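You operate a simulated robot arm through the tools that you are given. There is no shell and no other tool. Be economical: measure what you need, move in short steps, check, and stop when the job is done.

Carry out the task below with a simulated two-armed robot. There is one attempt and no reset: what you move stays moved.

TASK
Pick up the white filter with the yellow top with one hand, pass it to the other hand and put it on the ledge of the cart.
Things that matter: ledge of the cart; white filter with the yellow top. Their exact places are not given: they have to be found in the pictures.

Only the result counts: the job must be done as asked and must still hold three seconds after the hand-in. Knocking over, shifting, dropping, spilling or breaking anything else fails it.

THE ROBOT
Two 7-joint arms with two-finger parallel grippers on one trunk, on a base that drives. Base frame: it is fixed to the floor where the robot stands at the start and does not move with it; the origin is under the middle of the robot, x ahead of it, y to its left, z up; the surface under the hand at the start is at about z = 0.85. Lengths are in m, angles in degrees, forces in N, time in s.
The left shoulder is at the start at [0.022, 0.174, 1.517], the right one opposite. With the tool pointing down near the work surface each hand reaches from about 0.1 to 0.48 m from the robot's upright axis, wherever it stands, measured 20 degrees to its own side. Places, roughly: ledge of the cart [-3.6, 1.7, 1]. Payload 3.6 kg a hand.
The TCP of each hand is the grasp point between the finger pads, 0.03 m short of the fingertips. In the tool frame z runs along the fingers and y along their closing line. Largest opening 0.11 m; finger width 0.02, thickness 0.01; the body of the gripper, 0.048 by 0.112 m, starts 0.055 m behind the TCP.
Orientation is that of the tool frame in the base frame, as a unit quaternion [x, y, z, w]. With the fingers straight down and closing along the base's y, the tool's x points along the base's -x, its y along +y and its z along -z.

THE INTERFACE
- The arms move only by the tool jog_arm. It takes "left_plan", "right_plan" or both (then of equal length, played together; a hand with none holds still); each is a list of rows, each an object of numbers (a shift or turn left out is 0, a gripper value left out holds the last): "fingers": the opening in per cent of the stroke, from 0 (shut) to 100 (fully open); "x", "y", "z": the shift along the tool's x, y, z in m; "wx", "wy", "wz": the turn, a rotation vector about the tool's x, y, z in degrees. In form: [{"fingers": .., "x": .., "y": .., "z": .., "wx": .., "wy": .., "wz": ..}, ...]. A call has 1 to 10 rows; each row shifts and turns the commanded pose from where the row before left it, along the tool's axes as they then stand. A row lasts 0.2 s, in which the tool goes at most 0.05 m and 8.6 degrees; a call with a longer step from one row to the next is refused whole, and so is a gripper value outside its range. A pose out of reach is approached as far as the arm can. The call stops where the force on the tool passes 40 N (or 10 N more than at its start, if that is more) or the arm is blocked; 0.2 s more then pass. Each finger travels about 0.153 m/s and halts on what it meets, pressing with about 27 N; the grip force reading is that of the motor and also rises with nothing between the fingers. The clock runs only during rows and for 0.2 s after the last one: add rows that do not move to give the fingers time. It gives the time, the measured TCP pose, the force on the tool (base axes), the opening and the grip force at its end, in the units of the frame above (readings bear some noise), with the torque about the TCP (base axes, N m) and any sound that the robot's microphone picked up.
- Cameras (640 x 400 px; columns grow to the right, rows downward): "scene" is now at [0.0804, -0.0201, 1.6706]; the picture's right is [-0.28, -0.96, 0.00], its down [-0.84, 0.25, -0.48] and it looks along [0.46, -0.13, -0.88] (base axes); focal length 296 px, centre (320, 200). "left" rides on the left gripper at [0.072, -0.017, -0.103] in its tool frame; the picture's right is [0.23, 0.97, 0.00], its down [-0.76, 0.18, -0.62] and it looks along [-0.61, 0.14, 0.78] (tool axes); focal length 222 px, centre (320, 200). "right" rides on the right gripper at [0.072, 0.017, -0.103] in its tool frame; the picture's right is [-0.23, 0.97, 0.00], its down [-0.76, -0.18, -0.62] and it looks along [-0.61, -0.14, 0.78] (tool axes); focal length 222 px, centre (320, 200).
- camera(camera): a new picture of that camera. No time passes.
- raise_lower(by): slides the trunk up (or, below 0, down) by that many m; the arms and the scene camera ride with it, the base frame stays. It gives what a move gives, with no picture.
- roll_base(legs): drives the robot by 1 to 6 legs, each [ahead, left, turn to the left] in m, m and degrees, along the robot's own axes; the way and the turn of a leg run together, so that a leg with both is an arc; at most 1.5 m and 180 degrees a leg. The arms and the cameras ride along, it lands a little off, and it stops where it bumps. It gives what a move gives.
- pan_tilt(pan, tilt): turns the head with the scene camera to pan (to the left, within 86 degrees either way) and tilt (down, from -29 to 69), counted from straight ahead of the robot. It gives what a move gives.
- pixel_to_xyz(camera, pixels): for up to 12 pixels [column, row] of the newest picture of that camera ("zoom" is the newest enlarged one), the place [x, y, z] in the base frame of the surface seen there, good to about 0.003 m, but the place of the scene camera against the robot may be out by one fixed shift of up to 0.018 m in any direction. No time passes.
- inspect(camera, box): a new picture of the part [left, top, right, bottom] of that camera's present view, enlarged. No time passes.
- hand_in(): hands the job in; it is judged then, once.

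Keep the steps short. Do not move on a guess: measure, check each grasp and each placing, and mend mistakes. In all there are 80 turns and 70 pictures (those below and enlarged ones count). Leave the grippers open and the arms clear of the work at the hand-in unless told otherwise, and finish with a single line.

The tools are called after ">>>" as name(argument=value, ...) on one line, values as JSON. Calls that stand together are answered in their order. jog_arm: Moves the arms, as the interface text tells. Its arguments: {"type":"object","properties":{"left_plan":{"type":"array","items":{"type":"object","properties":{"fingers":{"type":"number"},"x":{"type":"number"},"y":{"type":"number"},"z":{"type":"number"},"wx":{"type":"number"},"wy":{"type":"number"},"wz":{"type":"number"}}}},"right_plan":{"type":"array","items":{"type":"object","properties":{"fingers":{"type":"number"},"x":{"type":"number"},"y":{"type":"number"},"z":{"type":"number"},"wx":{"type":"number"},"wy":{"type":"number"},"wz":{"type":"number"}}}}},"required":[]} The other tools are called the same way: raise_lower (by) slides the trunk up or down; roll_base (legs) drives the base; pan_tilt (pan, tilt) turns the head that bears the scene camera; camera (camera) takes a picture; pixel_to_xyz (camera, pixels) gives the place of the surface under pixels of a picture; inspect (camera, box) takes an enlarged picture of a part of a camera's view; hand_in () hands the job in.

At the start:

```text
time: 0.0
left_ee_pos: [0.3476, 0.1808, 1.1086]
left_tool_rot: [-0.014, 0.989, 0.145, 0.001]
left_force: [0.9, 0.7, 0.6]
left_wrist_torque: [-0.02, 0.0, -0.01]
left_gripper_width: 0.11
left_grip_force: 0.1
right_ee_pos: [0.3278, -0.3473, 1.1678]
right_tool_rot: [0.018, 0.992, -0.124, 0.001]
right_force: [0.0, 0.1, 0.2]
right_wrist_torque: [0.02, 0.0, 0.03]
right_gripper_width: 0.1098
right_grip_force: 0.0
trunk travel left (down, up): [-0.631, 0.132]
robot x, y, heading: [0.0016, 0.0009, -0.1]
head pan, tilt: [-16.2, 61.6]
```

scene: 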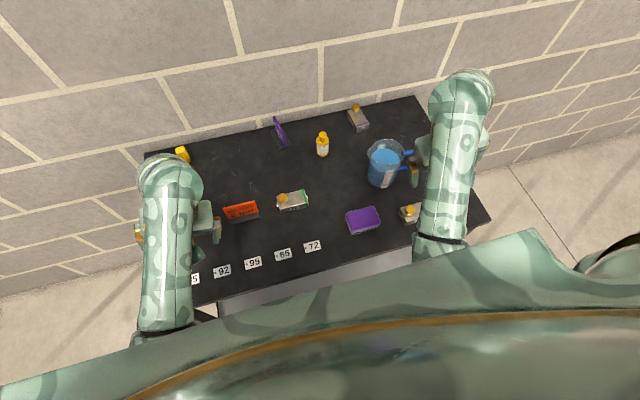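
right: 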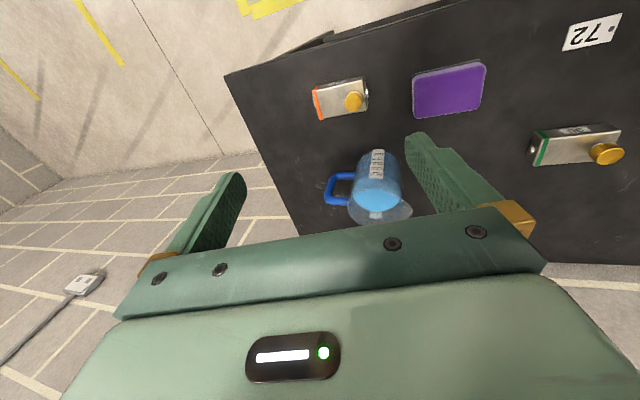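
left: 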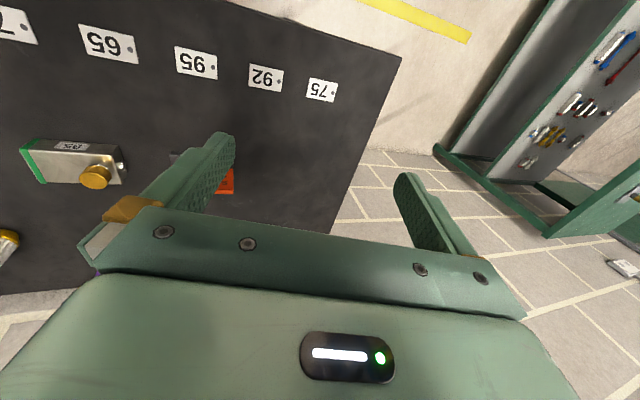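

I see a white object with a yellow top near (322,145) and another yellow thing at (182,153). I'll enlarge both.

>>> inspect(camera="scene", box=[260, 90, 420, 190])

>>> inspect(camera="scene", box=[140, 130, 240, 192])

>>> pixel_to_xyz(camera="scene", pixels=[[322, 135], [322, 145], [322, 152], [322, 157], [182, 153], [310, 165], [340, 165], [281, 130], [358, 118], [384, 160], [292, 200], [240, 210]])

```text
4.00 times, centred on (340, 140) of scene
```

zoom: 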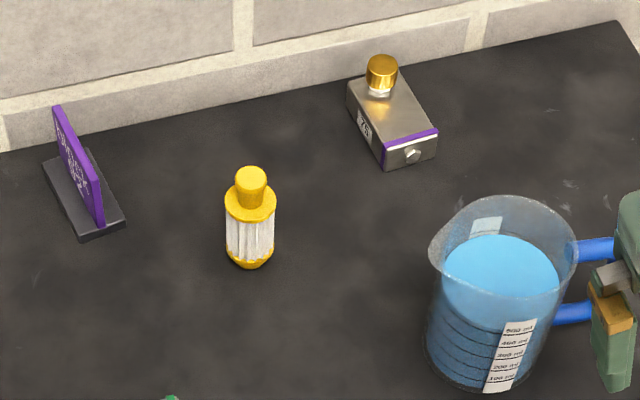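

```text
6.40 times, centred on (190, 161) of scene
```

zoom: 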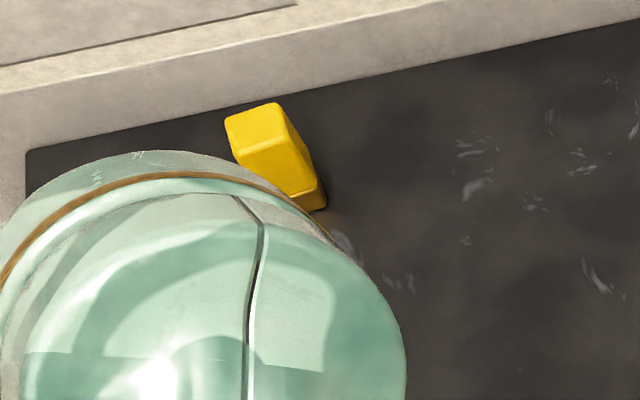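

```text
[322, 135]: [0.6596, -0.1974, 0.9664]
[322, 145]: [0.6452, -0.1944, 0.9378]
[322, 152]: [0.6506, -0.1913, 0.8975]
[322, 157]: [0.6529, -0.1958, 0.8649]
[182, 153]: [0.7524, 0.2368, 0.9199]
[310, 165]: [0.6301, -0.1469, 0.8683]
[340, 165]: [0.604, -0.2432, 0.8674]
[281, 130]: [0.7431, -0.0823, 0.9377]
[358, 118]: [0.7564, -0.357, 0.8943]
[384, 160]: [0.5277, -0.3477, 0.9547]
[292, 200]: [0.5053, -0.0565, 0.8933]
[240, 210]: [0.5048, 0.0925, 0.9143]
```

The filter is at about (0.66, -0.195), from z 0.868 up to about 0.97. Now I'll measure the table's edges and the things around it.

>>> pixel_to_xyz(camera="scene", pixels=[[330, 268], [220, 303], [405, 245], [490, 215], [147, 155], [412, 100], [350, 80], [312, 246], [222, 271], [370, 220], [290, 270], [410, 212]])

>>> pan_tilt(pan=86, tilt=25)

>>> camera(camera="scene")

```text
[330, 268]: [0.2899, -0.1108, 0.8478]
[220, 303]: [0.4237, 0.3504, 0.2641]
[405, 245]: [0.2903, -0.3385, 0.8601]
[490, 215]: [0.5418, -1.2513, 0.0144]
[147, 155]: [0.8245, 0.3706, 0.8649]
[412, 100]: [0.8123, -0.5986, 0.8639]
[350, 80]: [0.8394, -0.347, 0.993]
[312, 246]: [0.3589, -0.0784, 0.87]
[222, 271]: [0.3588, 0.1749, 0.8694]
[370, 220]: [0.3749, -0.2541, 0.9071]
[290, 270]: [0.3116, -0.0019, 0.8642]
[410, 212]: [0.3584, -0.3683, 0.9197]
```

```text
time: 1.8
left_ee_pos: [0.3481, 0.184, 1.109]
left_tool_rot: [-0.014, 0.989, 0.147, 0.001]
left_force: [0.5, -0.3, 0.1]
left_wrist_torque: [0.02, 0.01, 0.01]
left_gripper_width: 0.1099
left_grip_force: 0.1
right_ee_pos: [0.328, -0.35, 1.1686]
right_tool_rot: [0.019, 0.992, -0.126, 0.002]
right_force: [0.4, 0.7, 0.5]
right_wrist_torque: [-0.01, 0.01, -0.03]
right_gripper_width: 0.11
right_grip_force: 0.0
trunk travel left (down, up): [-0.631, 0.132]
robot x, y, heading: [-0.0006, 0.0009, -0.1]
head pan, tilt: [85.9, 25.0]
```

```text
64 pictures are left
```

scene: 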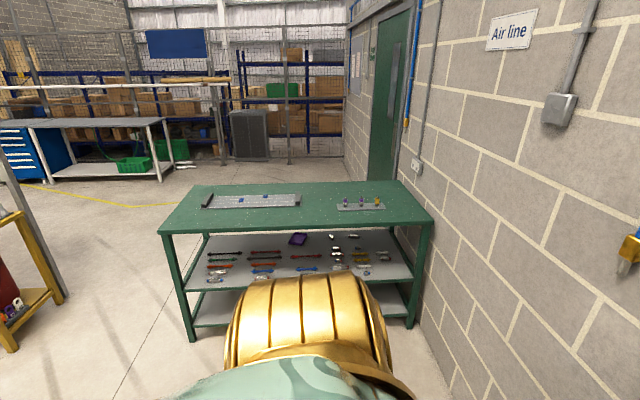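

The cart is off to the left, out of view. I'll pick first, so I'm turning the head back to the table. Then I'll raise both hands, straighten the tools and move the right hand ahead over the table at a safe height.

>>> pan_tilt(pan=-10, tilt=55)

>>> jog_arm(right_plan=[{"wx": -7, "z": -0.045}, {"wx": -7, "z": -0.045}, {"z": -0.045}, {"z": -0.045}, {"x": -0.045}, {"x": -0.045}, {"x": -0.045}, {"y": 0.045}, {"y": 0.045}, {"y": 0.045}], left_plan=[{"wx": 8, "z": -0.045}, {"wx": 8, "z": -0.045}, {"z": -0.045}, {"z": -0.045}, {"z": -0.045}, {}, {}, {}, {}, {}])

>>> camera(camera="scene")

```text
time: 3.5
left_ee_pos: [0.3479, 0.1827, 1.1092]
left_tool_rot: [-0.014, 0.989, 0.146, 0.002]
left_force: [-0.1, 0.3, 0.0]
left_wrist_torque: [0.0, 0.01, 0.05]
left_gripper_width: 0.1101
left_grip_force: 0.0
right_ee_pos: [0.3286, -0.3499, 1.1698]
right_tool_rot: [0.018, 0.992, -0.126, 0.001]
right_force: [-1.3, 0.8, -0.1]
right_wrist_torque: [0.06, 0.02, 0.01]
right_gripper_width: 0.1101
right_grip_force: 0.0
trunk travel left (down, up): [-0.631, 0.132]
robot x, y, heading: [0.0029, -0.0045, -0.2]
head pan, tilt: [-10.0, 55.0]
```

```text
time: 4.0
left_ee_pos: [0.3486, 0.2734, 1.1481]
left_tool_rot: [-0.027, 0.98, 0.199, -0.001]
left_force: [0.0, -0.2, -0.4]
left_wrist_torque: [-0.02, 0.05, 0.0]
left_gripper_width: 0.11
left_grip_force: 0.1
left hand out of reach, approached as far as the arm can: row 2
right_ee_pos: [0.3286, -0.405, 1.2291]
right_tool_rot: [0.049, 0.99, -0.135, 0.002]
right_force: [-0.2, 0.3, 0.5]
right_wrist_torque: [-0.05, 0.04, 0.03]
right_gripper_width: 0.1101
right_grip_force: 0.1
right hand out of reach, approached as far as the arm can: row 1, 2
trunk travel left (down, up): [-0.631, 0.132]
robot x, y, heading: [-0.0034, -0.0005, -0.1]
head pan, tilt: [-10.0, 55.0]
stopped in row 2 (left hand): the arm was blocked; the commanded pose is now the measured one
```

```text
63 pictures are left
```

scene: 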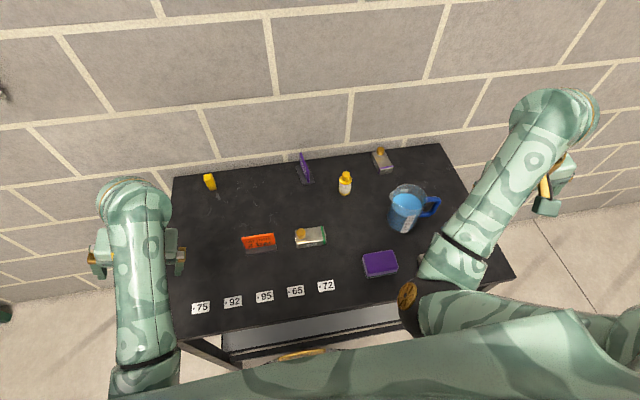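

Both arms hit their limits with the tools pointing down that high. I'll try pitching the right tool forward as it moves ahead, in a few rows.

>>> jog_arm(right_plan=[{"wy": -8, "x": -0.03, "z": -0.01}, {"wy": -8, "x": -0.031, "z": -0.006}, {"wy": -8, "x": -0.032, "z": -0.001}, {"wy": -8, "x": -0.032, "z": 0.003}])

```text
time: 5.0
left_ee_pos: [0.347, 0.2716, 1.1487]
left_tool_rot: [-0.026, 0.98, 0.198, -0.001]
left_force: [0.0, -0.5, -0.3]
left_wrist_torque: [0.01, 0.01, -0.01]
left_gripper_width: 0.1101
left_grip_force: 0.1
right_ee_pos: [0.4451, -0.4098, 1.2711]
right_tool_rot: [0.008, 0.95, -0.143, 0.276]
right_force: [0.7, -0.8, 0.3]
right_wrist_torque: [0.03, 0.0, 0.03]
right_gripper_width: 0.1101
right_grip_force: 0.1
trunk travel left (down, up): [-0.631, 0.132]
robot x, y, heading: [0.0011, -0.0003, 0.1]
head pan, tilt: [-10.0, 55.0]
```

That worked. Now I'll level the sideways tilt, shift the hand left towards the filter's y, and pitch a bit more.

>>> jog_arm(right_plan=[{"y": 0.04, "wx": -8}, {"y": 0.04, "wx": -8}, {"y": 0.045, "z": -0.015}, {"y": 0.045, "z": -0.015}, {"y": 0.03, "wy": -8}, {"wy": -8}, {"wy": -8}])

>>> camera(camera="scene")

```text
time: 5.9
left_ee_pos: [0.347, 0.2746, 1.1485]
left_tool_rot: [-0.026, 0.98, 0.198, 0.0]
left_force: [-0.1, 0.2, -0.8]
left_wrist_torque: [-0.08, -0.02, 0.01]
left_gripper_width: 0.1099
left_grip_force: 0.1
right_ee_pos: [0.4835, -0.3014, 1.376]
right_tool_rot: [-0.015, 0.922, -0.048, 0.385]
right_force: [0.1, 0.9, -0.2]
right_wrist_torque: [-0.02, 0.03, -0.05]
right_gripper_width: 0.1101
right_grip_force: 0.1
trunk travel left (down, up): [-0.631, 0.132]
robot x, y, heading: [0.0022, 0.0015, 0.1]
head pan, tilt: [-10.0, 55.0]
stopped in row 4 (right hand): the arm was blocked; the commanded pose is now the measured one
```

```text
62 pictures are left
```

scene: 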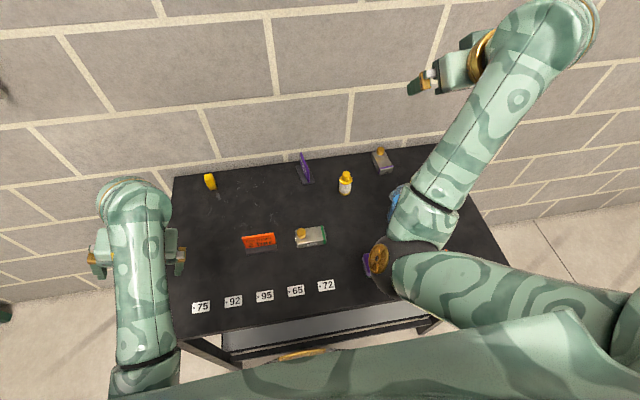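

The hand is now high, at z=1.38. Before lowering the trunk I need the heights of the elbow and forearm.

>>> pixel_to_xyz(camera="scene", pixels=[[378, 260], [410, 230], [400, 290], [450, 170], [540, 50], [460, 70], [140, 200], [130, 300], [140, 370], [105, 270], [180, 270]])

>>> camera(camera="right")

```text
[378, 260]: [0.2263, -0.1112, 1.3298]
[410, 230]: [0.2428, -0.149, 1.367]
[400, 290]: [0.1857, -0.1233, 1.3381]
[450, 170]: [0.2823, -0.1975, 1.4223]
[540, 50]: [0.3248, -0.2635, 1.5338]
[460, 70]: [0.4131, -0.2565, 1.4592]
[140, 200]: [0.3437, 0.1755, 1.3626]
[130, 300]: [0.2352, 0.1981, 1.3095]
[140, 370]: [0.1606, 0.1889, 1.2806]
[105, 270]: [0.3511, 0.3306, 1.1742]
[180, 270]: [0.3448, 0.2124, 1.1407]
```

```text
61 pictures are left
```

right: 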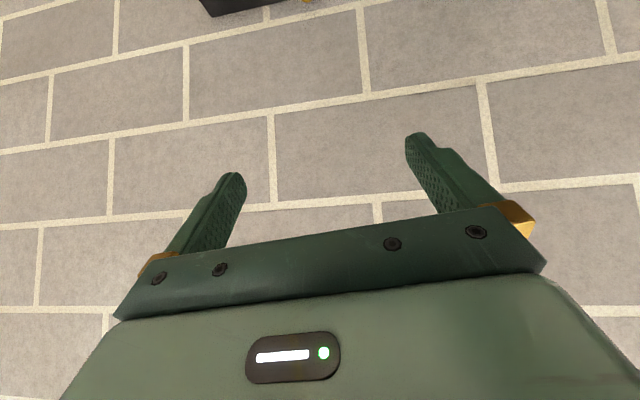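

The right arm is all above 1.3. The left hand, at z=1.15, limits how far the trunk can go down, so I'll pitch it forward and lift it too.

>>> jog_arm(left_plan=[{"wy": -8, "x": -0.03, "z": -0.01}, {"wy": -8, "x": -0.031, "z": -0.006}, {"wy": -8, "x": -0.032, "z": -0.01}, {"wy": -8, "x": -0.032, "z": -0.01}, {"x": -0.024, "z": -0.03}, {"x": -0.024, "z": -0.03}, {"x": -0.024, "z": -0.03}])

```text
time: 7.4
left_ee_pos: [0.4697, 0.2996, 1.2855]
left_tool_rot: [0.025, 0.919, 0.296, 0.258]
left_force: [-1.1, -0.4, 1.1]
left_wrist_torque: [-0.02, 0.0, -0.03]
left_gripper_width: 0.11
left_grip_force: 0.1
right_ee_pos: [0.4826, -0.3053, 1.3742]
right_tool_rot: [-0.014, 0.922, -0.051, 0.384]
right_force: [0.4, 0.2, -0.4]
right_wrist_torque: [0.0, 0.01, 0.0]
right_gripper_width: 0.1101
right_grip_force: 0.0
trunk travel left (down, up): [-0.631, 0.132]
robot x, y, heading: [0.0023, 0.0008, -0.2]
head pan, tilt: [-10.0, 55.0]
stopped in row 7 (left hand): the arm was blocked; the commanded pose is now the measured one
```

Left is now at z=1.286. Lowering the trunk by 0.22 leaves every part of the arms above about 1.0.

>>> raise_lower(by=-0.22)

>>> camera(camera="right")

>>> camera(camera="scene")

```text
time: 8.6
left_ee_pos: [0.4665, 0.353, 1.2]
left_tool_rot: [0.021, 0.896, 0.368, 0.248]
left_force: [0.6, 0.3, -0.1]
left_wrist_torque: [-0.01, -0.01, 0.04]
left_gripper_width: 0.11
left_grip_force: 0.0
right_ee_pos: [0.4818, -0.3255, 1.2782]
right_tool_rot: [-0.009, 0.921, -0.075, 0.383]
right_force: [0.4, 0.4, 0.9]
right_wrist_torque: [0.0, 0.02, -0.01]
right_gripper_width: 0.11
right_grip_force: 0.1
trunk travel left (down, up): [-0.533, 0.23]
robot x, y, heading: [-0.0011, 0.0006, -0.2]
head pan, tilt: [-10.0, 55.0]
stopped: the arm was blocked; the commanded pose is now the measured one
```

```text
60 pictures are left
```

right: 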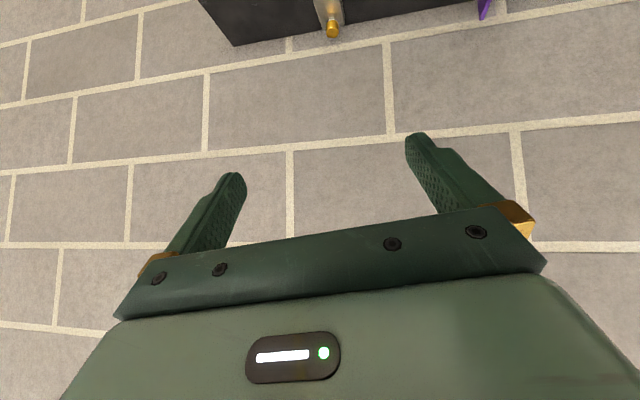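

```text
59 pictures are left
```

scene: 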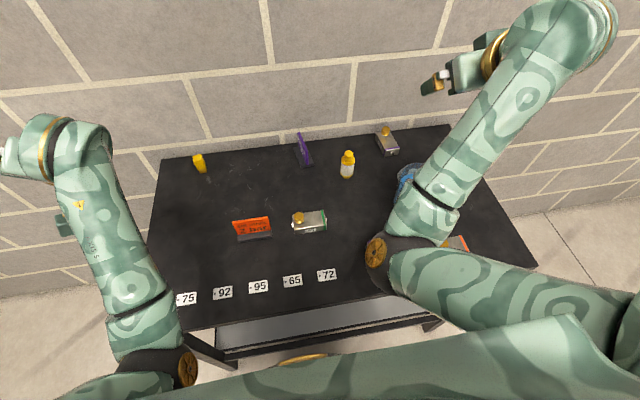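

The trunk went down 0.10 before something was blocked. Shoulder is now near z=1.42, so the filter may already be in reach. I'll move the right hand left and down, towards (0.51,-0.21,1.13), and level it.

>>> jog_arm(right_plan=[{"x": 0.019, "y": 0.035, "z": 0.026, "wx": -2}, {"x": 0.019, "y": 0.035, "z": 0.026, "wx": -2}, {"x": 0.019, "y": 0.035, "z": 0.026, "wx": -2}, {"x": 0.019, "y": 0.035, "z": 0.026, "wx": -2}])

>>> camera(camera="right")

>>> camera(camera="scene")

```text
time: 9.1
left_ee_pos: [0.466, 0.353, 1.2015]
left_tool_rot: [0.022, 0.896, 0.368, 0.249]
left_force: [1.0, -0.9, -0.5]
left_wrist_torque: [-0.01, 0.0, 0.01]
left_gripper_width: 0.1103
left_grip_force: 0.0
right_ee_pos: [0.5271, -0.2907, 1.325]
right_tool_rot: [-0.007, 0.874, -0.069, 0.48]
right_force: [-0.5, -0.3, 0.3]
right_wrist_torque: [0.0, 0.01, 0.01]
right_gripper_width: 0.1101
right_grip_force: 0.1
trunk travel left (down, up): [-0.533, 0.23]
robot x, y, heading: [0.0008, 0.0014, -0.0]
head pan, tilt: [-10.0, 55.0]
stopped in row 2 (right hand): the arm was blocked; the commanded pose is now the measured one
```

```text
58 pictures are left
```

right: 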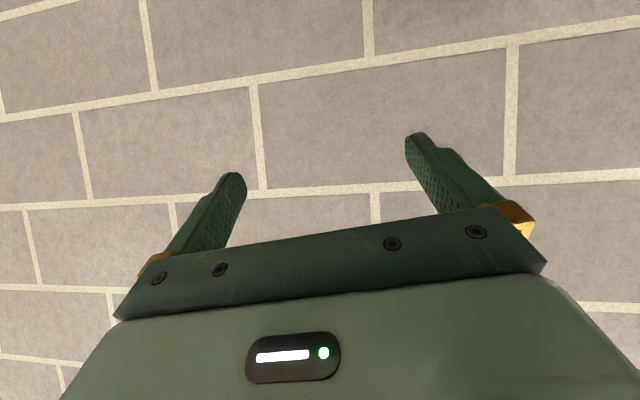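

```text
57 pictures are left
```

scene: 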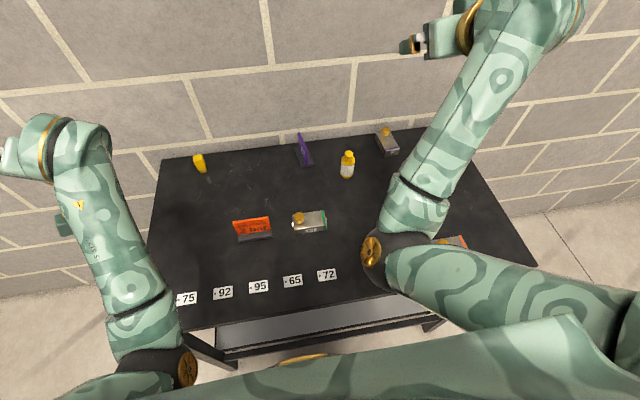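

The hand went up though I commanded down, so the arm seems to be folded badly with its elbow jammed inward. I'll try a small step down while letting the tool tilt back outward, and watch the reading.

>>> jog_arm(right_plan=[{"x": 0.017, "z": 0.01, "wx": 4, "wy": 3}, {"x": 0.017, "z": 0.01, "wx": 4, "wy": 3}])

```text
time: 9.9
left_ee_pos: [0.4668, 0.3521, 1.2017]
left_tool_rot: [0.023, 0.895, 0.368, 0.25]
left_force: [0.5, 0.0, 0.3]
left_wrist_torque: [0.02, 0.01, 0.02]
left_gripper_width: 0.1101
left_grip_force: 0.0
right_ee_pos: [0.5285, -0.3112, 1.3187]
right_tool_rot: [0.04, 0.875, -0.142, 0.46]
right_force: [-0.8, 0.2, -0.8]
right_wrist_torque: [0.0, 0.03, 0.01]
right_gripper_width: 0.1097
right_grip_force: 0.0
trunk travel left (down, up): [-0.533, 0.23]
robot x, y, heading: [0.003, 0.0013, 0.2]
head pan, tilt: [-10.0, 55.0]
stopped in row 2 (right hand): the arm was blocked; the commanded pose is now the measured one
```

Blocked again. I'll try freeing it by moving outward (tool -y) and forward.

>>> jog_arm(right_plan=[{"y": -0.03, "z": 0.02}, {"y": -0.03, "z": 0.02}, {"y": -0.03, "z": 0.02}])

>>> camera(camera="scene")

```text
time: 10.7
left_ee_pos: [0.4655, 0.3511, 1.2015]
left_tool_rot: [0.023, 0.896, 0.368, 0.249]
left_force: [1.1, -0.8, 0.4]
left_wrist_torque: [-0.01, -0.01, 0.02]
left_gripper_width: 0.11
left_grip_force: 0.0
right_ee_pos: [0.5589, -0.412, 1.3026]
right_tool_rot: [0.039, 0.878, -0.137, 0.457]
right_force: [-0.2, -0.5, 0.4]
right_wrist_torque: [0.03, -0.03, 0.01]
right_gripper_width: 0.1099
right_grip_force: 0.1
trunk travel left (down, up): [-0.533, 0.23]
robot x, y, heading: [-0.0003, -0.0016, 0.2]
head pan, tilt: [-10.0, 55.0]
```

```text
56 pictures are left
```

scene: 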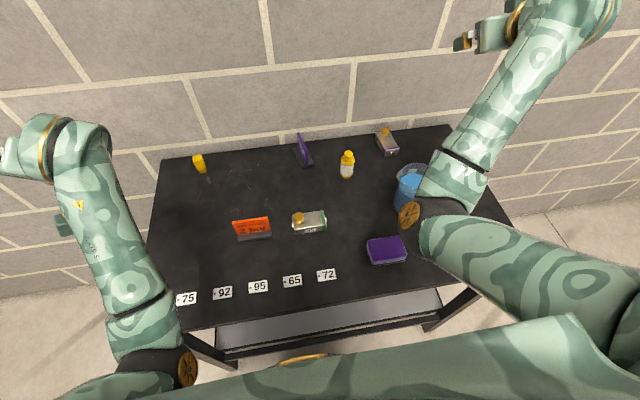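

Free again: elbow is outward now. Next I'll go straight down at this y, keeping the orientation.

>>> jog_arm(right_plan=[{"x": 0.0325, "z": 0.022, "y": 0.008}, {"x": 0.0325, "z": 0.022, "y": 0.008}, {"x": 0.0325, "z": 0.022, "y": 0.008}])

```text
time: 11.5
left_ee_pos: [0.4654, 0.3511, 1.2004]
left_tool_rot: [0.023, 0.896, 0.368, 0.248]
left_force: [0.8, 0.1, 0.6]
left_wrist_torque: [0.03, -0.01, 0.05]
left_gripper_width: 0.11
left_grip_force: 0.0
right_ee_pos: [0.5594, -0.4111, 1.1827]
right_tool_rot: [0.038, 0.877, -0.137, 0.459]
right_force: [0.4, 0.1, -0.5]
right_wrist_torque: [-0.01, -0.02, -0.02]
right_gripper_width: 0.11
right_grip_force: 0.1
trunk travel left (down, up): [-0.533, 0.23]
robot x, y, heading: [-0.0011, -0.0024, 0.1]
head pan, tilt: [-10.0, 55.0]
```

Works. Now left and slightly down, while rolling 14° about the tool axis so the closing line is level.

>>> jog_arm(right_plan=[{"x": 0.014, "y": 0.036, "z": 0.002}, {"x": 0.014, "y": 0.036, "z": 0.002}, {"x": 0.014, "y": 0.036, "z": 0.002}, {"wz": 7}, {"wz": 7}])

>>> camera(camera="right")

>>> camera(camera="scene")

```text
time: 12.9
left_ee_pos: [0.4668, 0.3528, 1.2006]
left_tool_rot: [0.021, 0.895, 0.369, 0.249]
left_force: [0.1, 0.2, -0.1]
left_wrist_torque: [0.02, -0.01, -0.01]
left_gripper_width: 0.1099
left_grip_force: 0.1
right_ee_pos: [0.5558, -0.3752, 1.1362]
right_tool_rot: [0.132, 0.855, -0.151, 0.479]
right_force: [-0.3, 0.4, -0.8]
right_wrist_torque: [0.01, 0.02, 0.02]
right_gripper_width: 0.11
right_grip_force: 0.0
trunk travel left (down, up): [-0.533, 0.23]
robot x, y, heading: [-0.0, -0.0022, -0.2]
head pan, tilt: [-10.0, 55.0]
stopped in row 5 (right hand): the arm was blocked; the commanded pose is now the measured one
```

```text
55 pictures are left
```

right: 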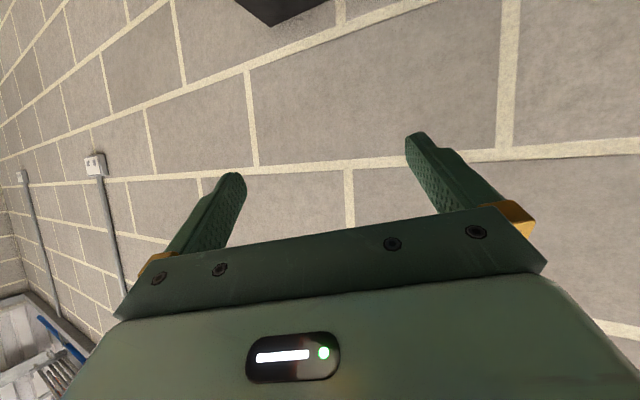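

```text
54 pictures are left
```

scene: 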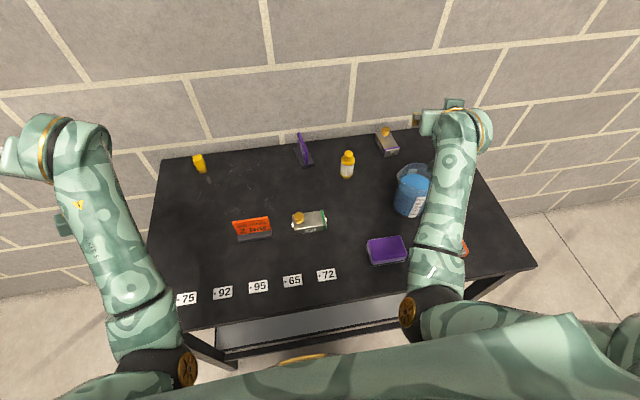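

The arm dislikes reaching inward. Present pitch is 30° down with yaw about -26°, which suits the grasp. Instead I'll drive the base 0.22 m left so the filter lies straight ahead of this hand. Everything carried is at z 1.1 or higher, above all the objects.

>>> roll_base(legs=[[0, 0.22, 0]])

>>> pan_tilt(pan=-25, tilt=50)

>>> camera(camera="scene")

>>> camera(camera="right")

```text
time: 14.6
left_ee_pos: [0.4656, 0.5717, 1.1997]
left_tool_rot: [0.022, 0.896, 0.368, 0.25]
left_force: [-0.1, -0.2, 0.5]
left_wrist_torque: [-0.02, 0.01, 0.0]
left_gripper_width: 0.1103
left_grip_force: 0.1
right_ee_pos: [0.5559, -0.1549, 1.1367]
right_tool_rot: [0.133, 0.855, -0.152, 0.477]
right_force: [0.1, 0.4, -0.1]
right_wrist_torque: [-0.01, 0.01, 0.0]
right_gripper_width: 0.1096
right_grip_force: 0.0
trunk travel left (down, up): [-0.533, 0.23]
robot x, y, heading: [0.0061, 0.2185, 0.1]
head pan, tilt: [-10.0, 55.0]
```

```text
time: 15.3
left_ee_pos: [0.4666, 0.5705, 1.2009]
left_tool_rot: [0.021, 0.895, 0.369, 0.248]
left_force: [0.4, 0.4, -0.7]
left_wrist_torque: [0.01, -0.02, -0.04]
left_gripper_width: 0.1099
left_grip_force: 0.0
right_ee_pos: [0.5541, -0.1571, 1.1367]
right_tool_rot: [0.132, 0.855, -0.152, 0.478]
right_force: [0.0, 0.4, -0.6]
right_wrist_torque: [0.04, -0.03, 0.04]
right_gripper_width: 0.11
right_grip_force: 0.0
trunk travel left (down, up): [-0.533, 0.23]
robot x, y, heading: [-0.0025, 0.2195, 0.2]
head pan, tilt: [-25.0, 50.0]
```

```text
53 pictures are left
```

scene: 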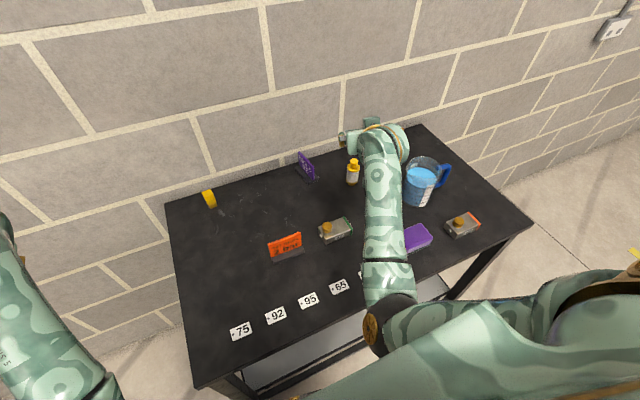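

```text
52 pictures are left
```

right: 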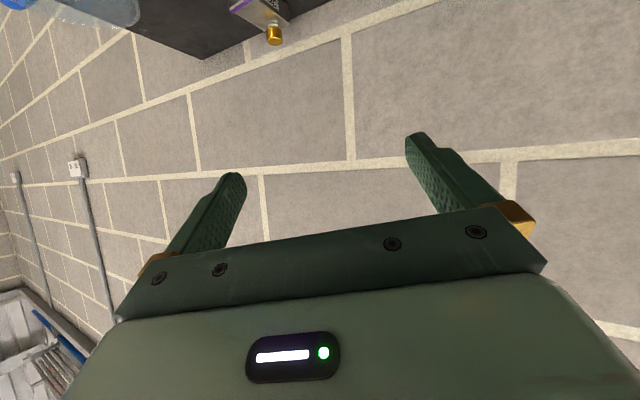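

Filter is at (0.655,-0.195) and the TCP at (0.555,-0.156,1.137), pointing about the right way. I'll move along the tool axis to a spot above the filter, with fingertips still about 0.09 above its top.

>>> jog_arm(right_plan=[{"x": -0.002, "y": 0.002, "z": 0.036}, {"x": -0.002, "y": 0.002, "z": 0.036}, {"x": -0.002, "y": 0.002, "z": 0.036}])

>>> inspect(camera="scene", box=[280, 90, 480, 215])

>>> camera(camera="right")

```text
time: 16.1
left_ee_pos: [0.4678, 0.571, 1.2003]
left_tool_rot: [0.022, 0.896, 0.369, 0.248]
left_force: [0.3, -0.6, -0.5]
left_wrist_torque: [0.01, -0.01, -0.02]
left_gripper_width: 0.1097
left_grip_force: 0.1
right_ee_pos: [0.6442, -0.1918, 1.086]
right_tool_rot: [0.132, 0.856, -0.15, 0.477]
right_force: [-0.1, 0.4, 1.2]
right_wrist_torque: [0.02, -0.02, 0.03]
right_gripper_width: 0.1102
right_grip_force: 0.1
trunk travel left (down, up): [-0.533, 0.23]
robot x, y, heading: [0.0018, 0.2156, 0.0]
head pan, tilt: [-25.0, 50.0]
```

```text
3.20 times, centred on (380, 152) of scene
```

zoom: 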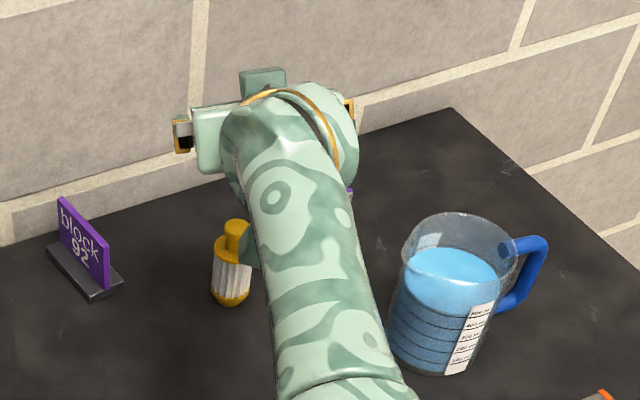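

```text
50 pictures are left
```

right: 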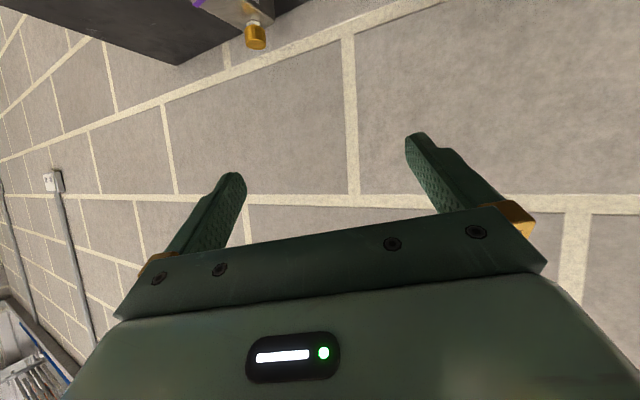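

I'll compare scene and wrist cameras at the table's back right corner to calibrate, and measure the filter.

>>> pixel_to_xyz(camera="zoom", pixels=[[450, 112], [234, 232], [233, 250], [230, 268], [230, 290], [230, 310], [216, 268], [246, 268], [437, 125]])

>>> pixel_to_xyz(camera="right", pixels=[[178, 60], [176, 56], [185, 55], [150, 40], [256, 40]])

```text
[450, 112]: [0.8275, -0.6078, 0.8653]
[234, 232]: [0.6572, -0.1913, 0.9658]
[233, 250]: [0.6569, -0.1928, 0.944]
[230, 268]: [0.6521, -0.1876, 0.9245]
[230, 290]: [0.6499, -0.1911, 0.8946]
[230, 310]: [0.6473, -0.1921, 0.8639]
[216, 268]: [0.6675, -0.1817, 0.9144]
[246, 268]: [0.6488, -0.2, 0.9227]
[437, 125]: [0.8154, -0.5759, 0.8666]
```

```text
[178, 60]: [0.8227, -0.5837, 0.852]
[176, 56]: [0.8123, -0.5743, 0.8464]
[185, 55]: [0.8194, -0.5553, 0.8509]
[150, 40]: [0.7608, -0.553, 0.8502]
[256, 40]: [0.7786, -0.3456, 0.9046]
```

Calibration: the scene camera reads z 0.016 too high (the table is really at 0.85). So the filter's centre is about (0.663,-0.198), spanning z 0.85–0.952. I'll go down to just above it, and then try levelling the roll.

>>> jog_arm(right_plan=[{"x": 0.028, "y": 0.005, "z": 0.02}, {"x": 0.028, "y": 0.005, "z": 0.02}, {"x": 0.028, "y": 0.005, "z": 0.02}, {"wz": 3.5}, {"wz": 3.5}])

>>> inspect(camera="scene", box=[280, 90, 480, 215])

>>> camera(camera="right")

```text
time: 17.3
left_ee_pos: [0.4655, 0.5709, 1.2015]
left_tool_rot: [0.022, 0.895, 0.368, 0.249]
left_force: [-0.1, 0.6, 0.0]
left_wrist_torque: [0.01, 0.01, -0.01]
left_gripper_width: 0.1101
left_grip_force: 0.0
right_ee_pos: [0.6552, -0.1922, 0.9823]
right_tool_rot: [0.184, 0.846, -0.12, 0.486]
right_force: [0.6, -0.3, -0.5]
right_wrist_torque: [0.0, 0.01, 0.0]
right_gripper_width: 0.11
right_grip_force: 0.0
trunk travel left (down, up): [-0.533, 0.23]
robot x, y, heading: [-0.0037, 0.2178, 0.0]
head pan, tilt: [-25.0, 50.0]
```

```text
3.20 times, centred on (380, 152) of scene
```

zoom: 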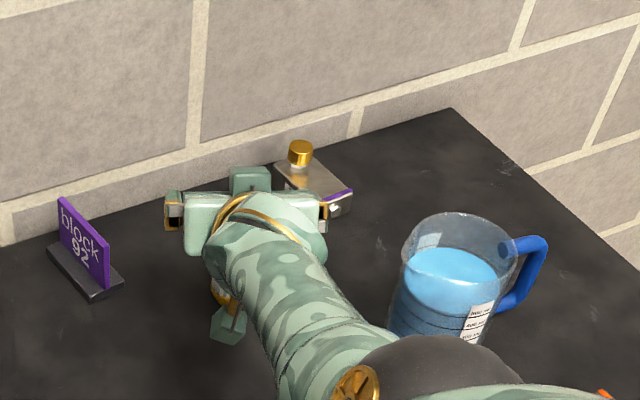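

```text
48 pictures are left
```

right: 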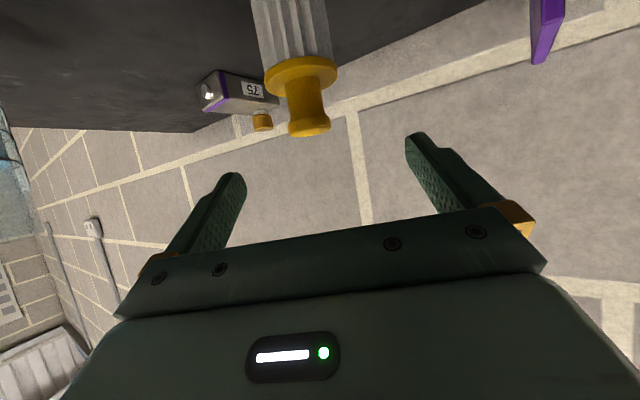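

The filter's knob shows in the wrist view at (305,110). I'll measure the filter there, and check the elbow's height over the beaker.

>>> pixel_to_xyz(camera="right", pixels=[[310, 128], [306, 100], [300, 80], [296, 50], [290, 10], [270, 82], [332, 70], [262, 20], [322, 20]])

>>> pixel_to_xyz(camera="zoom", pixels=[[440, 350], [360, 385], [350, 320], [230, 330], [250, 180], [450, 220], [412, 235]])

```text
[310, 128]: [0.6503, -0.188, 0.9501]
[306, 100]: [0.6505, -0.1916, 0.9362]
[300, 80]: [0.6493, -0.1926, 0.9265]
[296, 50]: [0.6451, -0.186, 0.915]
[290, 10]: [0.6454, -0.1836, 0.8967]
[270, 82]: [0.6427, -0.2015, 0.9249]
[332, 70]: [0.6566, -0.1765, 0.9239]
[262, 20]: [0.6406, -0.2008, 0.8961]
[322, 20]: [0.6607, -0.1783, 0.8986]
```

```text
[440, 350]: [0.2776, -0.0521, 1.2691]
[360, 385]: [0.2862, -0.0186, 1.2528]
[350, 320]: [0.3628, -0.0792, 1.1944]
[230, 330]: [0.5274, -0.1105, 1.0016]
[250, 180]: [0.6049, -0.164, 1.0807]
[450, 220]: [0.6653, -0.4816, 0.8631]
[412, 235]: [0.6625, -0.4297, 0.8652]
```

Filter centre by wrist camera is (0.661,-0.193), diameter about 0.036, and the tool is level. The camera mount under the wrist would come down near (0.53,-0.11), so I need to see how far the switch there extends.

>>> inspect(camera="scene", box=[290, 150, 418, 230])

```text
5.00 times, centred on (354, 190) of scene
```

zoom: 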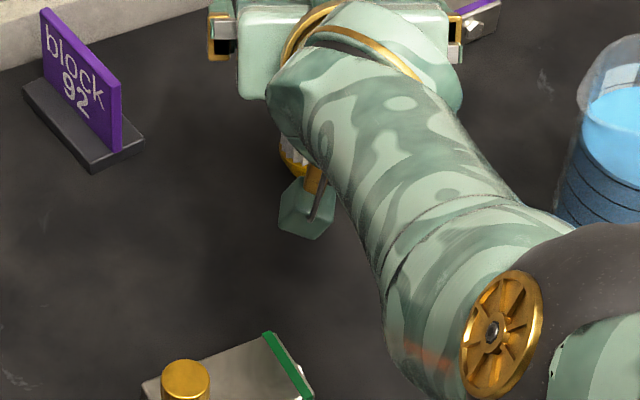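

>>> pixel_to_xyz(camera="zoom", pixels=[[270, 335], [308, 395], [295, 365], [290, 205], [305, 238], [332, 220], [320, 205]])

```text
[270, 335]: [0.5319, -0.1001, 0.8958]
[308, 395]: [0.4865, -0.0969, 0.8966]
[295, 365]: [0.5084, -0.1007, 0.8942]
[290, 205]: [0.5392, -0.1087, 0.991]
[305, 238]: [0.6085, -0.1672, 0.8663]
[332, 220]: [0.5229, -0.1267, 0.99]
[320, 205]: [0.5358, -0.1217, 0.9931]
```

Switch ends at y=-0.10 and x=0.532, with its top near 0.88. I'll keep about 1 cm clear by advancing the TCP 14 mm as it goes down to z=0.90.

>>> jog_arm(right_plan=[{"z": 0.0122, "x": -0.007}, {"x": 0.0178, "z": 0.0102}, {"x": 0.0178, "z": 0.0102}, {"x": 0.0178, "z": 0.0102}, {"x": 0.0178, "z": 0.0102}, {}])

>>> camera(camera="right")

>>> inspect(camera="scene", box=[290, 150, 418, 230])

```text
time: 18.7
left_ee_pos: [0.4671, 0.5707, 1.2005]
left_tool_rot: [0.022, 0.896, 0.367, 0.248]
left_force: [0.0, 0.2, -0.6]
left_wrist_torque: [-0.01, 0.0, -0.03]
left_gripper_width: 0.11
left_grip_force: 0.0
right_ee_pos: [0.6459, -0.2054, 0.9655]
right_tool_rot: [0.185, 0.846, -0.122, 0.486]
right_force: [0.0, -0.2, -0.6]
right_wrist_torque: [0.02, 0.01, 0.02]
right_gripper_width: 0.1099
right_grip_force: 0.1
right hand out of reach, approached as far as the arm can: row 1, 2, 3, 4, 5
trunk travel left (down, up): [-0.533, 0.23]
robot x, y, heading: [0.0006, 0.2211, -0.1]
head pan, tilt: [-25.0, 50.0]
```

```text
46 pictures are left
```

right: 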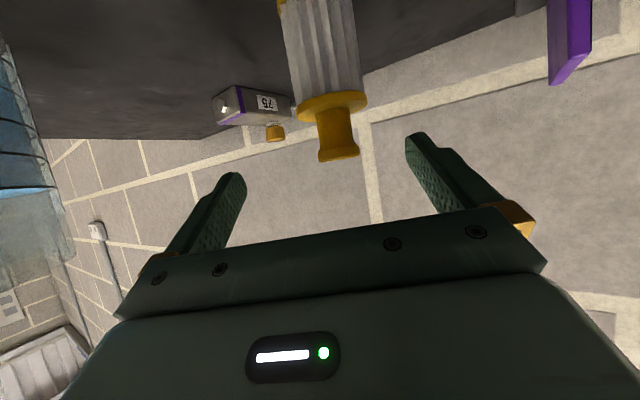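

```text
5.00 times, centred on (354, 190) of scene
```

zoom: 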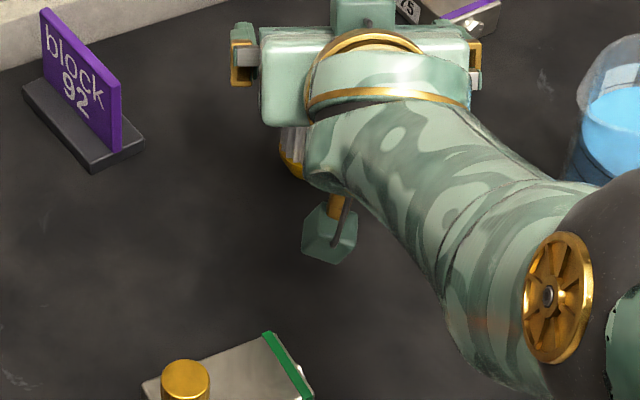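

The arm ran out of reach and slid sideways at z=0.9655, with nothing touched. I'll back up to the previous pose and lower the trunk in small steps instead, since the hand rides down with it.

>>> jog_arm(right_plan=[{"x": -0.0178, "z": -0.0102}, {"x": -0.0178, "z": -0.0102}, {"x": -0.0178, "z": -0.0102}, {"x": -0.0178, "z": -0.0102}, {"z": -0.0122, "x": 0.007}, {}])

>>> raise_lower(by=-0.03)

```text
time: 20.1
left_ee_pos: [0.4671, 0.5696, 1.2]
left_tool_rot: [0.022, 0.896, 0.368, 0.249]
left_force: [0.8, -0.2, 0.4]
left_wrist_torque: [0.01, 0.0, 0.0]
left_gripper_width: 0.1098
left_grip_force: 0.2
right_ee_pos: [0.6378, -0.1916, 1.0369]
right_tool_rot: [0.184, 0.846, -0.122, 0.485]
right_force: [-0.1, -0.3, 0.2]
right_wrist_torque: [0.03, 0.0, 0.03]
right_gripper_width: 0.1097
right_grip_force: 0.0
right hand out of reach, approached as far as the arm can: row 1
trunk travel left (down, up): [-0.533, 0.23]
robot x, y, heading: [0.0017, 0.2162, -0.0]
head pan, tilt: [-25.0, 50.0]
```

```text
time: 20.8
left_ee_pos: [0.4586, 0.6332, 1.1958]
left_tool_rot: [0.015, 0.862, 0.45, 0.234]
left_force: [-1.0, -0.2, 0.4]
left_wrist_torque: [-0.06, 0.01, -0.01]
left_gripper_width: 0.1102
left_grip_force: 0.1
right_ee_pos: [0.6367, -0.1925, 1.0074]
right_tool_rot: [0.184, 0.846, -0.122, 0.485]
right_force: [0.0, 1.3, 0.0]
right_wrist_torque: [-0.01, 0.02, 0.0]
right_gripper_width: 0.1102
right_grip_force: 0.0
trunk travel left (down, up): [-0.505, 0.258]
robot x, y, heading: [-0.0004, 0.2215, -0.1]
head pan, tilt: [-25.0, 50.0]
stopped: the arm was blocked; the commanded pose is now the measured one
```

It's the left arm that gets blocked: its hand swung 6 cm outward. I'll look at the left side.

>>> pan_tilt(pan=35, tilt=60)

>>> camera(camera="scene")

```text
time: 22.1
left_ee_pos: [0.4579, 0.6317, 1.1951]
left_tool_rot: [0.016, 0.862, 0.449, 0.234]
left_force: [0.8, 0.0, 0.4]
left_wrist_torque: [-0.01, -0.01, -0.02]
left_gripper_width: 0.1102
left_grip_force: 0.0
right_ee_pos: [0.6378, -0.1936, 1.0078]
right_tool_rot: [0.184, 0.846, -0.122, 0.486]
right_force: [-0.4, 0.5, 0.0]
right_wrist_torque: [-0.03, 0.0, 0.0]
right_gripper_width: 0.1097
right_grip_force: 0.1
trunk travel left (down, up): [-0.505, 0.258]
robot x, y, heading: [-0.0006, 0.2202, -0.0]
head pan, tilt: [35.0, 60.0]
```

```text
44 pictures are left
```

scene: 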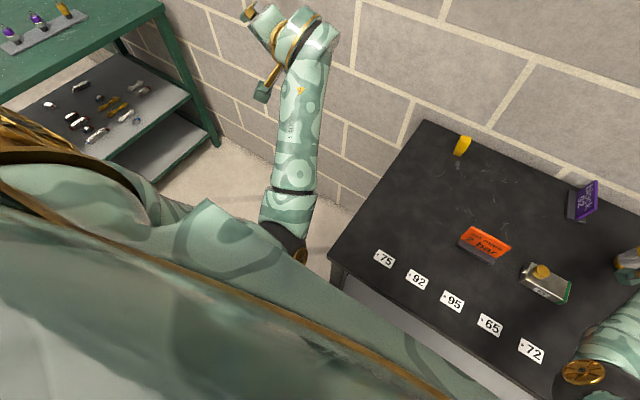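

The left elbow is jammed near the torso. I'll free it by moving the left hand down and slightly forward. It's off the table there, with empty space below.

>>> jog_arm(left_plan=[{"x": 0.0067, "y": -0.033, "z": 0.0237}, {"x": 0.0067, "y": -0.033, "z": 0.0237}, {"x": 0.0067, "y": -0.033, "z": 0.0237}])

```text
time: 23.1
left_ee_pos: [0.4927, 0.6594, 1.0983]
left_tool_rot: [0.006, 0.847, 0.475, 0.241]
left_force: [-0.4, 0.9, -0.1]
left_wrist_torque: [0.01, 0.0, 0.03]
left_gripper_width: 0.1098
left_grip_force: 0.0
right_ee_pos: [0.6381, -0.1934, 1.0088]
right_tool_rot: [0.184, 0.846, -0.121, 0.485]
right_force: [-0.1, -0.1, -0.5]
right_wrist_torque: [0.02, -0.02, 0.0]
right_gripper_width: 0.1101
right_grip_force: 0.1
trunk travel left (down, up): [-0.505, 0.258]
robot x, y, heading: [-0.0001, 0.2172, -0.1]
head pan, tilt: [35.0, 60.0]
stopped in row 3 (left hand): the arm was blocked; the commanded pose is now the measured one
```

It went down, then got blocked. Now I'll move it straight outward (base +y) and forward to unfold the elbow.

>>> jog_arm(left_plan=[{"x": -0.015, "y": 0.01, "z": 0.035}, {"x": -0.015, "y": 0.01, "z": 0.035}, {"x": -0.015, "y": 0.01, "z": 0.035}])

>>> camera(camera="scene")

```text
time: 23.9
left_ee_pos: [0.5707, 0.7463, 1.0901]
left_tool_rot: [0.007, 0.849, 0.47, 0.241]
left_force: [-0.2, 0.7, -0.1]
left_wrist_torque: [0.01, -0.02, -0.03]
left_gripper_width: 0.1101
left_grip_force: 0.0
right_ee_pos: [0.639, -0.1927, 1.0075]
right_tool_rot: [0.184, 0.846, -0.122, 0.486]
right_force: [-0.4, 0.1, 0.6]
right_wrist_torque: [0.01, 0.0, -0.03]
right_gripper_width: 0.1101
right_grip_force: 0.2
trunk travel left (down, up): [-0.505, 0.258]
robot x, y, heading: [0.0019, 0.2195, -0.1]
head pan, tilt: [35.0, 60.0]
```

```text
43 pictures are left
```

scene: 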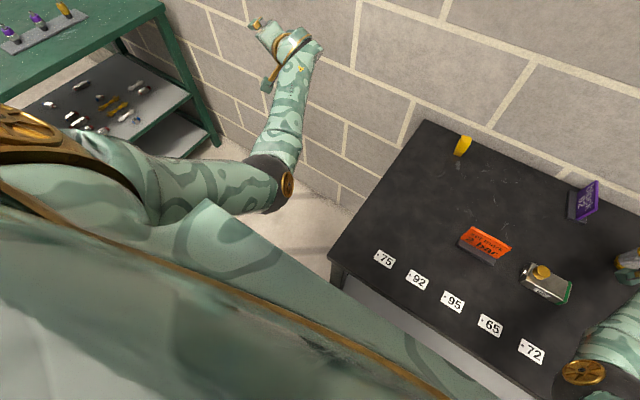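

The left arm is clear now. I'll lower the trunk 0.04, then re-centre the right hand, still above the filter's body.

>>> raise_lower(by=-0.04)

>>> jog_arm(right_plan=[{"x": -0.007, "y": 0.0045, "z": 0.0122}, {"x": -0.007, "y": 0.0045, "z": 0.0122}, {}])

>>> camera(camera="right")

```text
time: 24.7
left_ee_pos: [0.5689, 0.7458, 1.0507]
left_tool_rot: [0.008, 0.848, 0.471, 0.242]
left_force: [0.2, -0.5, 0.5]
left_wrist_torque: [-0.01, -0.02, -0.02]
left_gripper_width: 0.11
left_grip_force: 0.0
right_ee_pos: [0.6373, -0.1938, 0.9687]
right_tool_rot: [0.184, 0.846, -0.121, 0.486]
right_force: [-0.6, 0.2, 0.0]
right_wrist_torque: [0.03, 0.03, 0.0]
right_gripper_width: 0.1103
right_grip_force: 0.1
trunk travel left (down, up): [-0.465, 0.298]
robot x, y, heading: [-0.0019, 0.2182, 0.1]
head pan, tilt: [35.0, 60.0]
```

```text
time: 25.5
left_ee_pos: [0.5686, 0.7449, 1.0498]
left_tool_rot: [0.008, 0.848, 0.471, 0.242]
left_force: [-0.4, -0.3, 0.7]
left_wrist_torque: [0.0, -0.03, 0.01]
left_gripper_width: 0.11
left_grip_force: 0.3
right_ee_pos: [0.6677, -0.1964, 0.9692]
right_tool_rot: [0.184, 0.846, -0.121, 0.486]
right_force: [0.9, 0.0, -0.3]
right_wrist_torque: [0.06, 0.01, -0.01]
right_gripper_width: 0.1099
right_grip_force: 0.0
trunk travel left (down, up): [-0.465, 0.298]
robot x, y, heading: [-0.0028, 0.2171, 0.1]
head pan, tilt: [35.0, 60.0]
```

```text
42 pictures are left
```

right: 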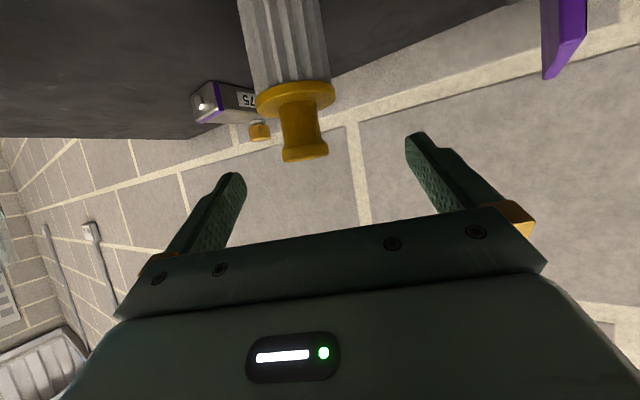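

TCP is at (0.668,-0.196,0.969), centred. Now I'll lower the trunk 0.067 so the open fingers straddle the body at z of about 0.902.

>>> raise_lower(by=-0.067)

>>> camera(camera="right")

>>> pan_tilt(pan=-25, tilt=50)

>>> camera(camera="scene")

```text
time: 26.6
left_ee_pos: [0.5679, 0.7451, 0.9835]
left_tool_rot: [0.008, 0.848, 0.472, 0.24]
left_force: [-0.6, -0.1, 0.5]
left_wrist_torque: [-0.03, 0.03, -0.02]
left_gripper_width: 0.1099
left_grip_force: 0.0
right_ee_pos: [0.6666, -0.196, 0.9016]
right_tool_rot: [0.184, 0.846, -0.121, 0.486]
right_force: [-0.8, -0.2, 0.1]
right_wrist_torque: [-0.01, -0.04, 0.01]
right_gripper_width: 0.1102
right_grip_force: 0.1
trunk travel left (down, up): [-0.398, 0.365]
robot x, y, heading: [-0.0018, 0.2177, -0.0]
head pan, tilt: [35.0, 60.0]
```

```text
41 pictures are left
```

right: 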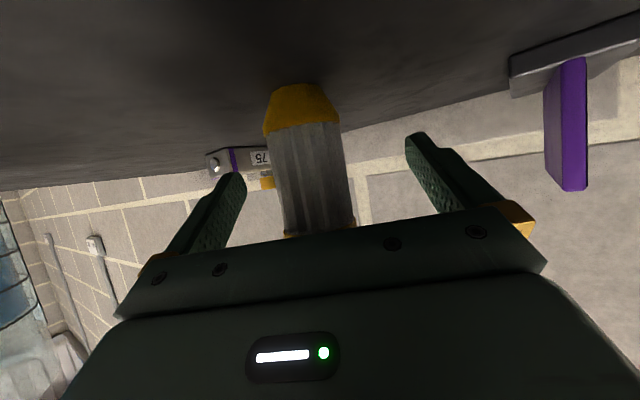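

```text
time: 27.9
left_ee_pos: [0.5683, 0.7455, 0.984]
left_tool_rot: [0.008, 0.849, 0.471, 0.24]
left_force: [-0.1, 0.2, 0.3]
left_wrist_torque: [0.02, 0.03, 0.02]
left_gripper_width: 0.1101
left_grip_force: 0.1
right_ee_pos: [0.6663, -0.197, 0.9007]
right_tool_rot: [0.184, 0.846, -0.121, 0.485]
right_force: [0.2, -0.2, 0.6]
right_wrist_torque: [-0.02, -0.04, -0.01]
right_gripper_width: 0.1099
right_grip_force: 0.0
trunk travel left (down, up): [-0.398, 0.365]
robot x, y, heading: [-0.0053, 0.2179, -0.1]
head pan, tilt: [-25.0, 50.0]
```

```text
40 pictures are left
```

scene: 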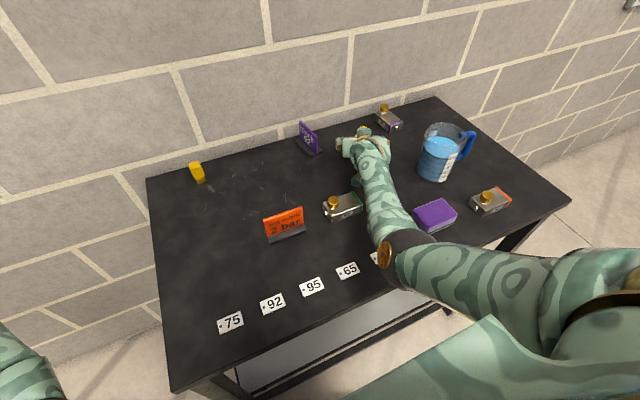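

The filter stands between the fingers and forces are nil. Closing.

>>> jog_arm(right_plan=[{"fingers": 50}, {"fingers": 20}, {"fingers": 0}, {"fingers": 0}, {}])

>>> camera(camera="right")

```text
time: 29.1
left_ee_pos: [0.5683, 0.7452, 0.9833]
left_tool_rot: [0.009, 0.849, 0.471, 0.24]
left_force: [0.2, 0.4, 0.4]
left_wrist_torque: [0.01, 0.04, 0.0]
left_gripper_width: 0.1101
left_grip_force: 0.0
right_ee_pos: [0.6648, -0.1973, 0.9009]
right_tool_rot: [0.184, 0.846, -0.121, 0.485]
right_force: [0.1, -0.2, -0.2]
right_wrist_torque: [0.01, 0.02, -0.04]
right_gripper_width: 0.0378
right_grip_force: 26.6
trunk travel left (down, up): [-0.398, 0.365]
robot x, y, heading: [0.001, 0.2173, -0.1]
head pan, tilt: [-25.0, 50.0]
```

```text
39 pictures are left
```

right: 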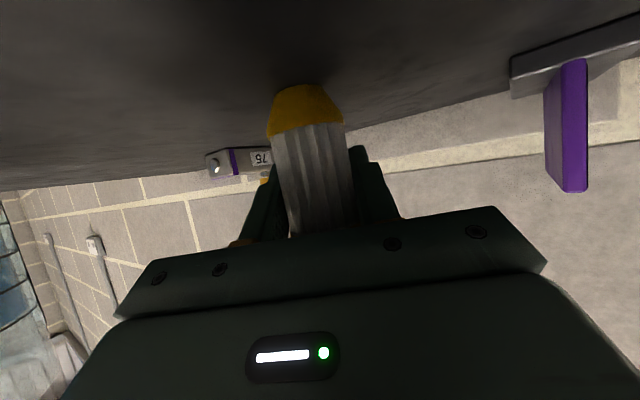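

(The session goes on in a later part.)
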